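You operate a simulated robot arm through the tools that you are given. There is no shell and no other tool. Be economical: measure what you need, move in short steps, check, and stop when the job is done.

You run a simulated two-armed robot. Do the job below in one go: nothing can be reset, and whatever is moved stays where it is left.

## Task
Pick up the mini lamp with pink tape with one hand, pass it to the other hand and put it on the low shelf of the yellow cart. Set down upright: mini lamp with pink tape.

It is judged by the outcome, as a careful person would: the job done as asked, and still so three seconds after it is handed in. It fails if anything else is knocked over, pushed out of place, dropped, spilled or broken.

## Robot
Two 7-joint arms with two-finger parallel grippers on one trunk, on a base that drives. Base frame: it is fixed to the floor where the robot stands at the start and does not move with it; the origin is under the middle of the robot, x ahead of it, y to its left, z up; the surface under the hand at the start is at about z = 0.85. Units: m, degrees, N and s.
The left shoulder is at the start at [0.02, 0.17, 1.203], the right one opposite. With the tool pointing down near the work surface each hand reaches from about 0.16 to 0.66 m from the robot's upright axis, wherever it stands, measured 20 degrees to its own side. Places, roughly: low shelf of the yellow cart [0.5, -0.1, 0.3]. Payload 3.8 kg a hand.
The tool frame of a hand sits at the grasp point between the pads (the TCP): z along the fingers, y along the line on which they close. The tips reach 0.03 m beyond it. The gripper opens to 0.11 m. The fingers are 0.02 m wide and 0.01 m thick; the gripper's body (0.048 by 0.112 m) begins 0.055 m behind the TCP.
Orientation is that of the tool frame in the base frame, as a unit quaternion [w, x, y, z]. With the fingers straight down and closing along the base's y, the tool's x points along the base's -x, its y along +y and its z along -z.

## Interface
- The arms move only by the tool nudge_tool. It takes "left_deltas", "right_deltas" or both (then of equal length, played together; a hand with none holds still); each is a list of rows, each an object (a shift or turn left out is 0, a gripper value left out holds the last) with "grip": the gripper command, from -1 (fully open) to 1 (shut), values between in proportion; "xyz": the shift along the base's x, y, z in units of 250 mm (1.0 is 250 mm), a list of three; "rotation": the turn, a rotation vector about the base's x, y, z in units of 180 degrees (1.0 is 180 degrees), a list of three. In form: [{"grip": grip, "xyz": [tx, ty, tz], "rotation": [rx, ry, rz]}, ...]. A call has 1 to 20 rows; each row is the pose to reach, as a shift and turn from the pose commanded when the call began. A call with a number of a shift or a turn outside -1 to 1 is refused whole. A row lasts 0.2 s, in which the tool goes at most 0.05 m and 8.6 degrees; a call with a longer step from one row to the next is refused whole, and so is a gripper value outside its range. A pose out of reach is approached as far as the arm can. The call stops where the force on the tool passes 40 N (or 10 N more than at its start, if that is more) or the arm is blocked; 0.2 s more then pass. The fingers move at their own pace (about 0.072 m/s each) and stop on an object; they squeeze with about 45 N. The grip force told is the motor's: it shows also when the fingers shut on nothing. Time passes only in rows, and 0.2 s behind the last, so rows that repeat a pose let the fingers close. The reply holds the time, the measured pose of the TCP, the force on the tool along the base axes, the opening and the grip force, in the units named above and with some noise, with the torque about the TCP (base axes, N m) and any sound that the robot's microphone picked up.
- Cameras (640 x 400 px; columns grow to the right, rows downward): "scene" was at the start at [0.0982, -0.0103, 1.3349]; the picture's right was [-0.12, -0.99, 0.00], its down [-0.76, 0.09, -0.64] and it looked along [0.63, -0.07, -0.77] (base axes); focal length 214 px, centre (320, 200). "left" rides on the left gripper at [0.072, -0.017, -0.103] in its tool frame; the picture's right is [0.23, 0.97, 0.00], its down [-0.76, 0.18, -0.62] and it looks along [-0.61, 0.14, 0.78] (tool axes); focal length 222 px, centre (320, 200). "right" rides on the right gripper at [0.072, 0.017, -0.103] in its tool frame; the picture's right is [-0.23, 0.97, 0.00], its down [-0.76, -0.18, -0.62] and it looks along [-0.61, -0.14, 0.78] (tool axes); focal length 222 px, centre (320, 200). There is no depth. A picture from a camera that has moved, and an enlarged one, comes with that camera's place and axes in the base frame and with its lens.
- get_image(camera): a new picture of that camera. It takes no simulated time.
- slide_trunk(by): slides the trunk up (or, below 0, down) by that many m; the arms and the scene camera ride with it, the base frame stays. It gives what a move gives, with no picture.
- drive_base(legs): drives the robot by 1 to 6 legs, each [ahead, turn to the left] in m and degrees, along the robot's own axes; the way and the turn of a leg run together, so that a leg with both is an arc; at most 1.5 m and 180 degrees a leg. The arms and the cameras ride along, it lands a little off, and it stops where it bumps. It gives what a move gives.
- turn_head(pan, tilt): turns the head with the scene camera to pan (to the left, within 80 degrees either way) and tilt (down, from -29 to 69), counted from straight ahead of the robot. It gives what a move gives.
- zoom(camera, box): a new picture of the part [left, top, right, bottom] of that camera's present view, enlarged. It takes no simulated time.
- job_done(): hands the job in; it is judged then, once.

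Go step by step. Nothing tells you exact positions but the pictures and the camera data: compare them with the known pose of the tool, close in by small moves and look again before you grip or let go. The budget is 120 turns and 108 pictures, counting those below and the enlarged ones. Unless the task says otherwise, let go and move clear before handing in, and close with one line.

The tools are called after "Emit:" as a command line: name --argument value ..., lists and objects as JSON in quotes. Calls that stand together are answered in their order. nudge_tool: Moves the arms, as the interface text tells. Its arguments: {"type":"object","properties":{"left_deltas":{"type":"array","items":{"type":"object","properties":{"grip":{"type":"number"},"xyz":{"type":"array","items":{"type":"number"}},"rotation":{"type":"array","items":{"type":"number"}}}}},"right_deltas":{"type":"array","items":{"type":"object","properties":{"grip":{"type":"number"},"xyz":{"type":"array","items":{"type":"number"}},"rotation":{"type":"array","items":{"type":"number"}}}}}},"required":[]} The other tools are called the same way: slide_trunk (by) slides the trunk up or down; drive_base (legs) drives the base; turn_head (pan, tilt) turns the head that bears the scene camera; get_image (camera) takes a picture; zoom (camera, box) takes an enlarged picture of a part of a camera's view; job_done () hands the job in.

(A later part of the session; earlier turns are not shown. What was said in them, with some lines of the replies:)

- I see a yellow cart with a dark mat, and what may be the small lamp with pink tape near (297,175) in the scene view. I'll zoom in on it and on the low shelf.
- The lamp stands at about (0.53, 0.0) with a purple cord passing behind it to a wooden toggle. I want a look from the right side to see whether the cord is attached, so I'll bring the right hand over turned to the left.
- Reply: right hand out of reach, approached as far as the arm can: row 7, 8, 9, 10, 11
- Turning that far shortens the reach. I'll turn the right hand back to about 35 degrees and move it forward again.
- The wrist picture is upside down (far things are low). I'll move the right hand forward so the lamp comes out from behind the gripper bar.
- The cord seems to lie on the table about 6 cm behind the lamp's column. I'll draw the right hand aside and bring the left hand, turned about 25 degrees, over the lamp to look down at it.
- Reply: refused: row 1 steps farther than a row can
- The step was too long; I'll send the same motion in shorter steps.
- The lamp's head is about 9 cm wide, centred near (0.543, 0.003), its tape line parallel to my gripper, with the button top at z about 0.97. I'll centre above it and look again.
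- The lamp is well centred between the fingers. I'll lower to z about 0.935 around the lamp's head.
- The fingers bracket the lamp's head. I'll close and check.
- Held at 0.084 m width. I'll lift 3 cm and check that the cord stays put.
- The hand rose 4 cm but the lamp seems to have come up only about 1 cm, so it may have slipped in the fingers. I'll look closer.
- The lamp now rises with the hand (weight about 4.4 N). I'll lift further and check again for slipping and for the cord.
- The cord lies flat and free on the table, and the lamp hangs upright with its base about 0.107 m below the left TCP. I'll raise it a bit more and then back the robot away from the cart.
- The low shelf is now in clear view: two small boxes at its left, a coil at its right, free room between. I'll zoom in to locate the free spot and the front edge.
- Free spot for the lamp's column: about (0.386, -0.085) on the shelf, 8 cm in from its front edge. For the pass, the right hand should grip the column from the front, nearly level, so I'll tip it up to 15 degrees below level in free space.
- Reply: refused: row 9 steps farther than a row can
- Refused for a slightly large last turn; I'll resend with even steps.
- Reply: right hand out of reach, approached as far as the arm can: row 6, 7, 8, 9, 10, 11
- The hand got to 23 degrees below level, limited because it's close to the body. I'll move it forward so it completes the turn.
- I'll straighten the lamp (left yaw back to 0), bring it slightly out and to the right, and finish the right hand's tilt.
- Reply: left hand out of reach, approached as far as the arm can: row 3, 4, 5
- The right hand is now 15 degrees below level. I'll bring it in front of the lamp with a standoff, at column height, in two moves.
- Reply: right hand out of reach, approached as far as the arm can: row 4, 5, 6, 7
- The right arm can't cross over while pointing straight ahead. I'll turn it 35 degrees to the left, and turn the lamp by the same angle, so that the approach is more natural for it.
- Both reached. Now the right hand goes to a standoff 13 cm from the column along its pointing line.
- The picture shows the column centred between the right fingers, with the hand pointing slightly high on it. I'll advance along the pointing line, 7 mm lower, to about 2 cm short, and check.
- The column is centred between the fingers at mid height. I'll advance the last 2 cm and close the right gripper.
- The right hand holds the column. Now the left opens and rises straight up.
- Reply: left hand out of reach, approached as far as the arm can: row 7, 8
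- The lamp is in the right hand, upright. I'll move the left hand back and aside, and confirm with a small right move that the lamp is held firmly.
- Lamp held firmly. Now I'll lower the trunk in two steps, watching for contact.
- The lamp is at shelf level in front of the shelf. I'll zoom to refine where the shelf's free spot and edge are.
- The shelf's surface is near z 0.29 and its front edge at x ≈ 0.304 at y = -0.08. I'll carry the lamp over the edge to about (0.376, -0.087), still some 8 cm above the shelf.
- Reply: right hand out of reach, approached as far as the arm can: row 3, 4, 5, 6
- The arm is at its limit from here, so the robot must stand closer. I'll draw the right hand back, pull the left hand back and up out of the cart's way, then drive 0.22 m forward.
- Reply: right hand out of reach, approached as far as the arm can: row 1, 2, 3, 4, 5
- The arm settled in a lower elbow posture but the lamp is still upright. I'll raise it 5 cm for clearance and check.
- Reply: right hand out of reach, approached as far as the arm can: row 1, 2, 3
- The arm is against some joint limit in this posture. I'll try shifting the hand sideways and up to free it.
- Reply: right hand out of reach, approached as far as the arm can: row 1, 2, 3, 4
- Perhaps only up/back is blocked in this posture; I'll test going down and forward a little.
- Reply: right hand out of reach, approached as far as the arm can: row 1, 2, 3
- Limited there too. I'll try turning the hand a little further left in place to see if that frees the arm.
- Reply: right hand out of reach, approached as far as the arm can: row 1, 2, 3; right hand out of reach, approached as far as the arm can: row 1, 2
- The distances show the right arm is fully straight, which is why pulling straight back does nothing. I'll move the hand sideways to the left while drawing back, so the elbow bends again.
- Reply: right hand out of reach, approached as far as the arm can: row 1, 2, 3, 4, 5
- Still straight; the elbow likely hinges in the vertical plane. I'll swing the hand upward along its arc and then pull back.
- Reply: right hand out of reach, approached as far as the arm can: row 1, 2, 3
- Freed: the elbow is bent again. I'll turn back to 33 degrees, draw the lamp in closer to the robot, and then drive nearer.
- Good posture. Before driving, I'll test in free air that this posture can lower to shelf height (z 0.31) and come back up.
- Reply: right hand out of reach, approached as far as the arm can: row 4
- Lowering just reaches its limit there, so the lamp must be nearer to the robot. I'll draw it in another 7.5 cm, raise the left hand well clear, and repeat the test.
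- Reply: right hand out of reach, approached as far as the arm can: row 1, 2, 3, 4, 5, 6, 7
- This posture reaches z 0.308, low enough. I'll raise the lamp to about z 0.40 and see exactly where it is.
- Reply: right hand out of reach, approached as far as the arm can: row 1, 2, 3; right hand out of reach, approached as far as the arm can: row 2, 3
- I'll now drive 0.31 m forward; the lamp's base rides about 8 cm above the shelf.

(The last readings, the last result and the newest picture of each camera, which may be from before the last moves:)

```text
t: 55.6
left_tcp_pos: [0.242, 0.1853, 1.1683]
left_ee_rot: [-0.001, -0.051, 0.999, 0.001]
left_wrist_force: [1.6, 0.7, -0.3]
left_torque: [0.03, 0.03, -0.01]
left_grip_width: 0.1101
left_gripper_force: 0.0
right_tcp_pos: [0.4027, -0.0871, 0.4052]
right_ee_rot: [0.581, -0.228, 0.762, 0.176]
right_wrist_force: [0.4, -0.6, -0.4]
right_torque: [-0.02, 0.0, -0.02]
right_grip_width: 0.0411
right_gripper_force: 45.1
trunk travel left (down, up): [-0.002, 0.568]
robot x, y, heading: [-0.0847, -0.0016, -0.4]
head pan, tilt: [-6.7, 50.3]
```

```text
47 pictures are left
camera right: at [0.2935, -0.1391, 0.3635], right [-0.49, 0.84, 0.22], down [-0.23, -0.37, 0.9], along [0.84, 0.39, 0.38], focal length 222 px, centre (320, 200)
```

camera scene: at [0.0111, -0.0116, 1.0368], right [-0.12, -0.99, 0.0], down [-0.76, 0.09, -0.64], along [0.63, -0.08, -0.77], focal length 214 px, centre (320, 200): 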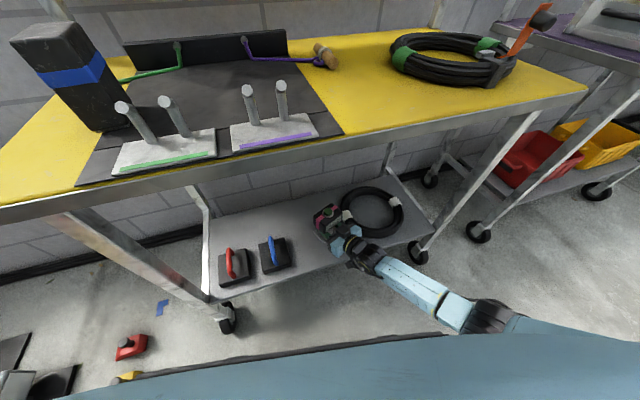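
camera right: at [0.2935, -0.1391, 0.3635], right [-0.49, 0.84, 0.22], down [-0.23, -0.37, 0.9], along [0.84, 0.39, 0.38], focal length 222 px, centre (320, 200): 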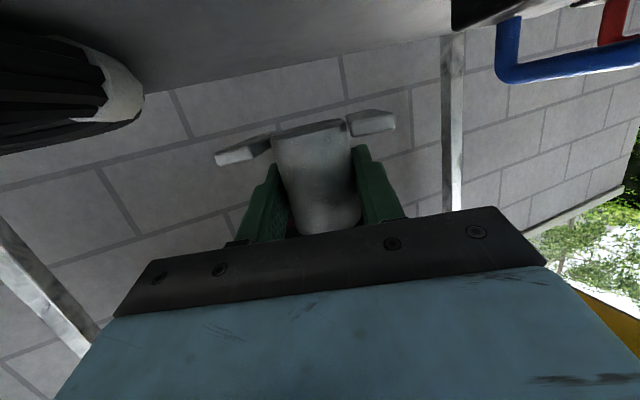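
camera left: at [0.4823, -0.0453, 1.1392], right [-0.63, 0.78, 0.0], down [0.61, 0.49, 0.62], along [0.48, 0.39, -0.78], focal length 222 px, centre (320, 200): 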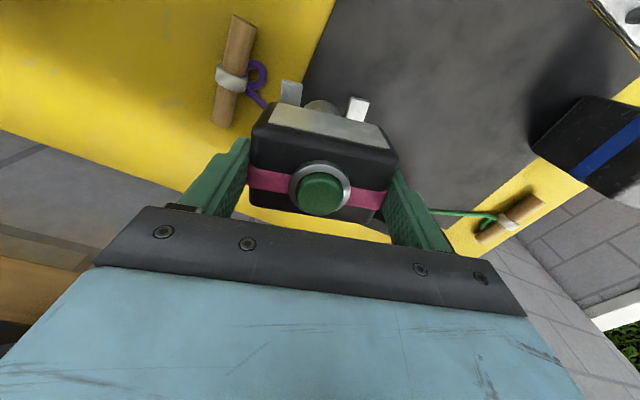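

The lamp hangs over the shelf, a bit close to the coil. I'll draw it back and left to about (0.37, -0.075), lowering to z 0.36.

Emit:
nudge_tool --right_deltas '[{"grip": 1, "xyz": [-0.04, 0.02, -0.06]}, {"grip": 1, "xyz": [-0.08, 0.04, -0.12]}, {"grip": 1, "xyz": [-0.13, 0.05, -0.18]}]'

Emit:
zoom --camera "scene" --box '[200, 170, 440, 320]'

Emit:
get_image --camera "right"

```text
t: 56.5
left_tcp_pos: [0.242, 0.1854, 1.1691]
left_ee_rot: [0.0, -0.051, 0.999, 0.0]
left_wrist_force: [-0.5, -0.4, -0.2]
left_torque: [0.02, 0.04, 0.02]
left_grip_width: 0.1099
left_gripper_force: 0.1
right_tcp_pos: [0.3803, -0.0836, 0.3559]
right_ee_rot: [0.579, -0.228, 0.761, 0.182]
right_wrist_force: [0.2, 0.7, 0.1]
right_torque: [-0.02, 0.0, 0.0]
right_grip_width: 0.0416
right_gripper_force: 44.9
right hand out of reach, approached as far as the arm can: row 2, 3
trunk travel left (down, up): [-0.002, 0.568]
robot x, y, heading: [-0.0871, -0.0003, -0.2]
head pan, tilt: [-6.7, 50.3]
```

```text
2.67 times, centred on (320, 245) of scene
camera zoom: at [0.0108, -0.0116, 1.0369], right [-0.12, -0.99, 0.0], down [-0.76, 0.09, -0.64], along [0.63, -0.08, -0.77], focal length 572 px, centre (320, 80)
```

zoom: 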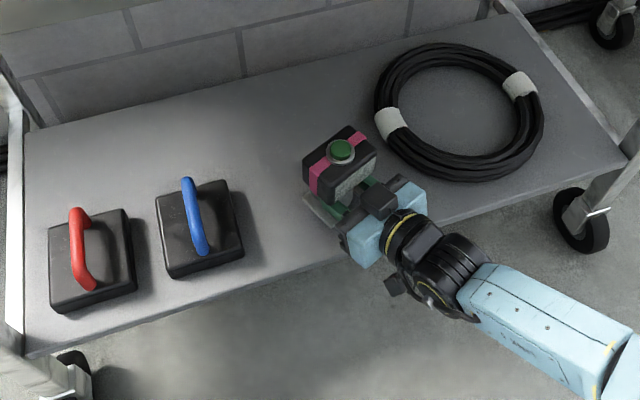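

```text
45 pictures are left
camera right: at [0.2715, -0.1358, 0.3149], right [-0.49, 0.84, 0.23], down [-0.23, -0.38, 0.9], along [0.84, 0.39, 0.38], focal length 222 px, centre (320, 200)
```

right: 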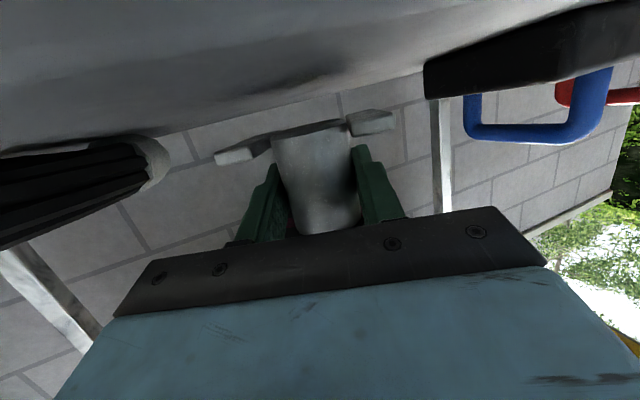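

The lamp is over its spot with clear room on both sides. I'll lower in small steps and watch the force.

Emit:
nudge_tool --right_deltas '[{"grip": 1, "xyz": [0, 0, -0.03]}, {"grip": 1, "xyz": [0, 0, -0.06]}, {"grip": 1, "xyz": [0, 0, -0.08]}]'

Emit:
get_image --camera "right"

```text
t: 57.2
left_tcp_pos: [0.2425, 0.1857, 1.1688]
left_ee_rot: [0.0, -0.052, 0.999, 0.0]
left_wrist_force: [0.3, -0.1, 0.1]
left_torque: [-0.03, 0.05, 0.02]
left_grip_width: 0.1099
left_gripper_force: 0.2
right_tcp_pos: [0.3812, -0.0834, 0.3367]
right_ee_rot: [0.58, -0.228, 0.762, 0.176]
right_wrist_force: [0.4, 0.5, -0.5]
right_torque: [0.0, 0.02, 0.0]
right_grip_width: 0.0413
right_gripper_force: 44.8
trunk travel left (down, up): [-0.002, 0.568]
robot x, y, heading: [-0.0846, -0.0005, -0.2]
head pan, tilt: [-6.7, 50.3]
```

```text
44 pictures are left
camera right: at [0.2711, -0.1354, 0.2944], right [-0.49, 0.84, 0.22], down [-0.23, -0.37, 0.9], along [0.84, 0.38, 0.38], focal length 222 px, centre (320, 200)
```

right: 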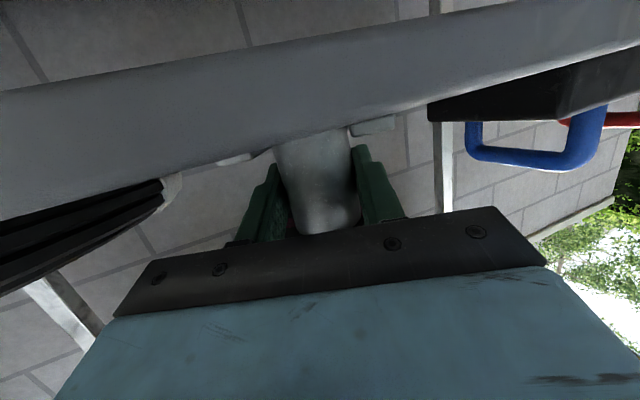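

Emit:
nudge_tool --right_deltas '[{"grip": 1, "xyz": [0, 0, -0.01]}, {"grip": 1, "xyz": [0, 0, -0.02]}, {"grip": 1, "xyz": [0, 0, -0.03]}]'

```text
t: 58.0
left_tcp_pos: [0.2391, 0.1851, 1.1687]
left_ee_rot: [0.001, -0.051, 0.999, 0.001]
left_wrist_force: [0.2, -0.2, -0.3]
left_torque: [-0.03, -0.04, 0.01]
left_grip_width: 0.1098
left_gripper_force: 0.2
right_tcp_pos: [0.3833, -0.0827, 0.3336]
right_ee_rot: [0.585, -0.228, 0.758, 0.176]
right_wrist_force: [-6.0, -4.3, 28.6]
right_torque: [-0.58, 0.1, -0.01]
right_grip_width: 0.0414
right_gripper_force: 44.8
trunk travel left (down, up): [-0.002, 0.568]
robot x, y, heading: [-0.0833, -0.0032, -0.1]
head pan, tilt: [-6.7, 50.3]
```

Contact: the shelf carries the lamp. I'll ease the pressure slightly and check that the base sits flat.

Emit:
nudge_tool --right_deltas '[{"grip": 1, "xyz": [0, 0, 0.008]}, {"grip": 1, "xyz": [0, 0, 0.014]}]'

Emit:
zoom --camera "scene" --box '[280, 190, 400, 270]'

Emit:
get_image --camera "right"

```text
t: 58.6
left_tcp_pos: [0.2401, 0.1852, 1.1689]
left_ee_rot: [0.001, -0.051, 0.999, 0.0]
left_wrist_force: [-0.4, -0.5, -0.5]
left_torque: [-0.02, -0.03, -0.01]
left_grip_width: 0.1101
left_gripper_force: 0.1
right_tcp_pos: [0.3816, -0.0813, 0.3347]
right_ee_rot: [0.582, -0.228, 0.76, 0.177]
right_wrist_force: [6.8, 2.7, 14.3]
right_torque: [0.09, -1.03, 0.05]
right_grip_width: 0.0412
right_gripper_force: 44.8
trunk travel left (down, up): [-0.002, 0.568]
robot x, y, heading: [-0.0848, -0.0006, -0.3]
head pan, tilt: [-6.7, 50.3]
```

```text
5.00 times, centred on (340, 230) of scene
camera zoom: at [0.0101, -0.0114, 1.037], right [-0.12, -0.99, 0.0], down [-0.76, 0.09, -0.64], along [0.63, -0.08, -0.77], focal length 1072 px, centre (220, 50)
```

zoom: 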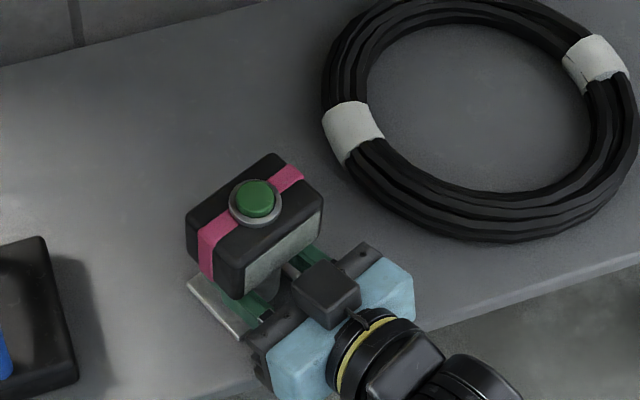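

```text
42 pictures are left
camera right: at [0.2724, -0.1347, 0.2915], right [-0.49, 0.84, 0.22], down [-0.24, -0.37, 0.9], along [0.84, 0.39, 0.38], focal length 222 px, centre (320, 200)
```

right: 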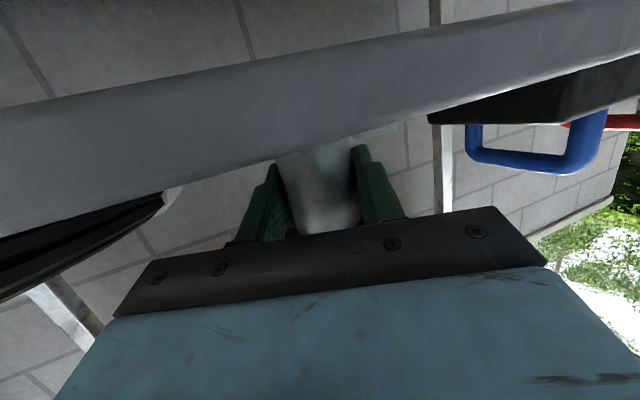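

The lamp stands on the shelf. I'll ease off 2 mm more, then open partly to free the column without reaching the coil.

Emit:
nudge_tool --right_deltas '[{"grip": 1, "xyz": [0, 0, 0.006]}, {"grip": 1, "xyz": [0, 0, 0.006]}]'

```text
t: 59.2
left_tcp_pos: [0.2414, 0.1858, 1.1684]
left_ee_rot: [0.0, -0.051, 0.999, 0.0]
left_wrist_force: [-0.4, 0.1, -0.2]
left_torque: [0.02, -0.02, -0.02]
left_grip_width: 0.1101
left_gripper_force: 0.1
right_tcp_pos: [0.3788, -0.0834, 0.3341]
right_ee_rot: [0.58, -0.228, 0.762, 0.176]
right_wrist_force: [2.1, 3.5, 8.0]
right_torque: [0.11, -0.62, 0.17]
right_grip_width: 0.0416
right_gripper_force: 45.4
trunk travel left (down, up): [-0.002, 0.568]
robot x, y, heading: [-0.0869, 0.0019, -0.2]
head pan, tilt: [-6.7, 50.3]
```

Emit:
nudge_tool --right_deltas '[{"grip": 0.2}, {"grip": 0.0}, {"grip": -0.27}, {"grip": -0.27}, {"grip": -0.27}]'

Emit:
zoom --camera "scene" --box '[280, 190, 400, 270]'

Emit:
get_image --camera "right"

```text
t: 60.5
left_tcp_pos: [0.241, 0.1849, 1.1691]
left_ee_rot: [0.0, -0.052, 0.999, 0.0]
left_wrist_force: [0.8, -1.1, -0.3]
left_torque: [-0.01, -0.02, 0.01]
left_grip_width: 0.11
left_gripper_force: 0.0
right_tcp_pos: [0.3812, -0.0835, 0.3337]
right_ee_rot: [0.581, -0.228, 0.762, 0.176]
right_wrist_force: [0.0, -0.1, 0.3]
right_torque: [0.0, 0.0, 0.0]
right_grip_width: 0.0699
right_gripper_force: 0.0
trunk travel left (down, up): [-0.002, 0.568]
robot x, y, heading: [-0.0873, -0.0024, -0.1]
head pan, tilt: [-6.7, 50.3]
```

```text
5.00 times, centred on (340, 230) of scene
camera zoom: at [0.0106, -0.0116, 1.0369], right [-0.12, -0.99, 0.0], down [-0.76, 0.09, -0.64], along [0.63, -0.08, -0.77], focal length 1072 px, centre (220, 50)
```

zoom: 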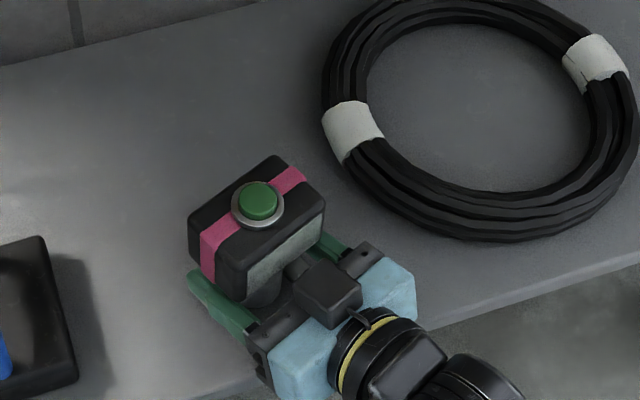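

```text
40 pictures are left
camera right: at [0.2717, -0.1359, 0.2925], right [-0.49, 0.84, 0.22], down [-0.23, -0.37, 0.9], along [0.84, 0.39, 0.38], focal length 222 px, centre (320, 200)
```

right: 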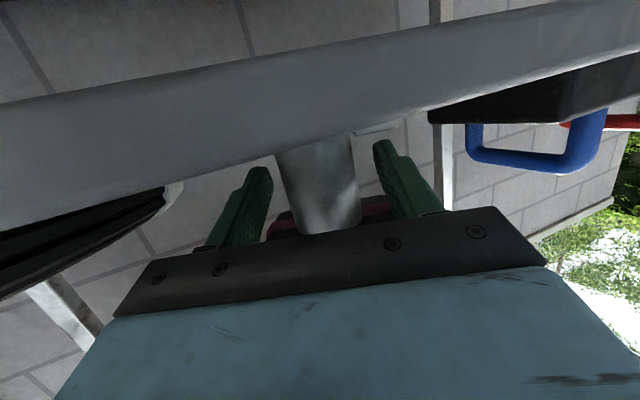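

The lamp stands free and upright. The arm is close to its inner limit, so I'll open a little more and withdraw by a gentle backing arc of the base along the fingers' line.

Emit:
nudge_tool --right_deltas '[{"grip": -0.62}, {"grip": -0.62}]'

Emit:
drive_base --legs '[[-0.04, -3.2]]'

Emit:
zoom --camera "scene" --box '[240, 170, 420, 290]'

Emit:
get_image --camera "right"

```text
t: 61.0
left_tcp_pos: [0.242, 0.1862, 1.1697]
left_ee_rot: [0.0, -0.052, 0.999, 0.0]
left_wrist_force: [-0.3, -0.9, 0.2]
left_torque: [0.03, 0.02, 0.02]
left_grip_width: 0.1101
left_gripper_force: 0.0
right_tcp_pos: [0.3808, -0.0836, 0.3356]
right_ee_rot: [0.58, -0.229, 0.761, 0.177]
right_wrist_force: [0.7, 0.5, -0.1]
right_torque: [0.01, 0.02, 0.0]
right_grip_width: 0.089
right_gripper_force: 0.1
trunk travel left (down, up): [-0.002, 0.568]
robot x, y, heading: [-0.0862, -0.0002, -0.1]
head pan, tilt: [-6.7, 50.3]
```

```text
t: 61.9
left_tcp_pos: [0.2111, 0.1679, 1.1694]
left_ee_rot: [0.0, -0.024, 1.0, -0.001]
left_wrist_force: [-0.5, -0.1, -0.3]
left_torque: [-0.01, 0.01, 0.0]
left_grip_width: 0.1101
left_gripper_force: 0.1
right_tcp_pos: [0.3363, -0.1087, 0.3338]
right_ee_rot: [0.585, -0.207, 0.768, 0.16]
right_wrist_force: [0.4, 0.5, 1.0]
right_torque: [0.01, -0.02, -0.02]
right_grip_width: 0.0892
right_gripper_force: 0.0
trunk travel left (down, up): [-0.002, 0.568]
robot x, y, heading: [-0.1276, 0.0021, -3.0]
head pan, tilt: [-6.7, 50.3]
```

```text
3.33 times, centred on (330, 230) of scene
camera zoom: at [-0.03, -0.0159, 1.037], right [-0.18, -0.98, 0.0], down [-0.76, 0.14, -0.64], along [0.63, -0.11, -0.77], focal length 715 px, centre (287, 100)
```

zoom: 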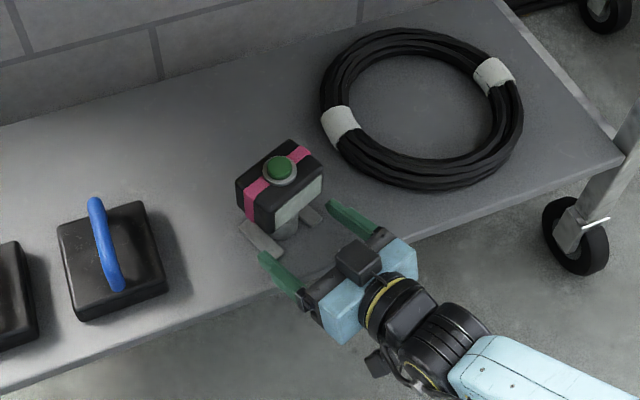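

```text
38 pictures are left
camera right: at [0.2239, -0.1545, 0.2926], right [-0.44, 0.87, 0.22], down [-0.25, -0.36, 0.9], along [0.86, 0.34, 0.38], focal length 222 px, centre (320, 200)
```

right: 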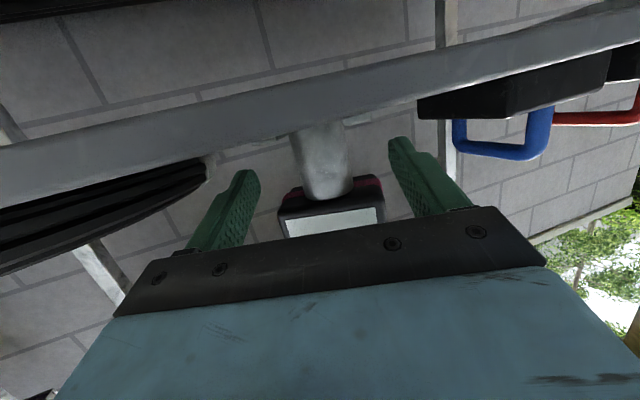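

The fingers are clear of the column and the lamp stands upright on its feet. I'll back farther away and take a last look.

Emit:
drive_base --legs '[[-0.08, -5], [-0.22, 0]]'

Emit:
get_image --camera "scene"

Emit:
zoom --camera "scene" --box '[200, 100, 400, 225]'

```text
t: 64.3
left_tcp_pos: [-0.0743, 0.1796, 1.1692]
left_ee_rot: [0.0, 0.02, 1.0, 0.0]
left_wrist_force: [0.2, 0.5, 0.5]
left_torque: [0.04, 0.01, 0.01]
left_grip_width: 0.1099
left_gripper_force: 0.1
right_tcp_pos: [0.0228, -0.1089, 0.3361]
right_ee_rot: [0.591, -0.173, 0.776, 0.133]
right_wrist_force: [-0.8, 0.0, 0.1]
right_torque: [0.01, 0.0, 0.01]
right_grip_width: 0.0891
right_gripper_force: 0.1
trunk travel left (down, up): [-0.002, 0.568]
robot x, y, heading: [-0.4294, 0.0434, -8.5]
head pan, tilt: [-6.7, 50.3]
```

```text
37 pictures are left
camera scene: at [-0.3324, 0.0172, 1.037], right [-0.26, -0.96, 0.0], down [-0.74, 0.2, -0.64], along [0.62, -0.17, -0.77], focal length 214 px, centre (320, 200)
```

scene: 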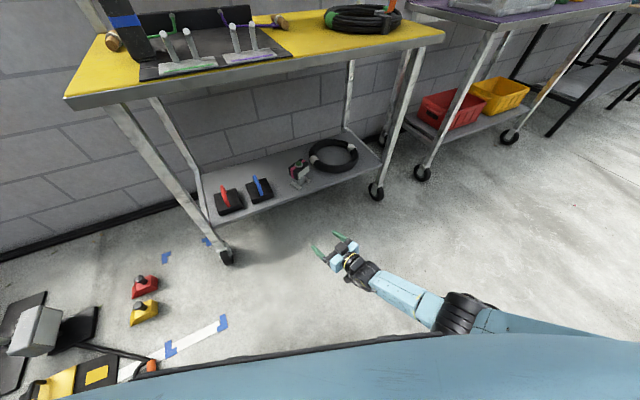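

```text
3.20 times, centred on (300, 162) of scene
camera zoom: at [-0.3324, 0.0172, 1.037], right [-0.26, -0.96, 0.0], down [-0.74, 0.2, -0.64], along [0.62, -0.17, -0.77], focal length 686 px, centre (384, 320)
```

zoom: 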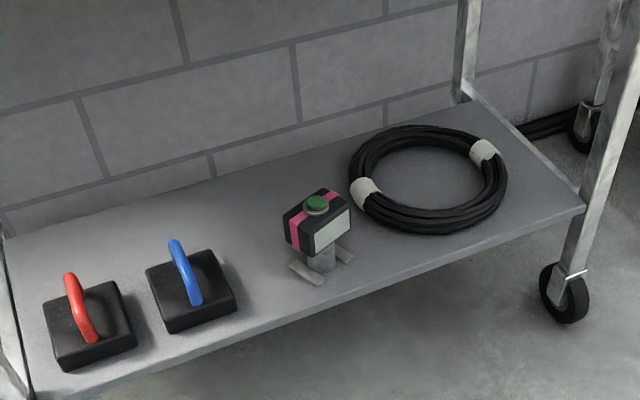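

The lamp stands upright on the low shelf, nothing else has moved, and both hands are clear, so I'm handing in the job.

Emit:
job_done

```text
The job is handed in.
```

The mini lamp with pink tape was picked up with the left hand, passed to the right, and set down upright on the low shelf of the yellow cart. In the last picture everything else was in place.
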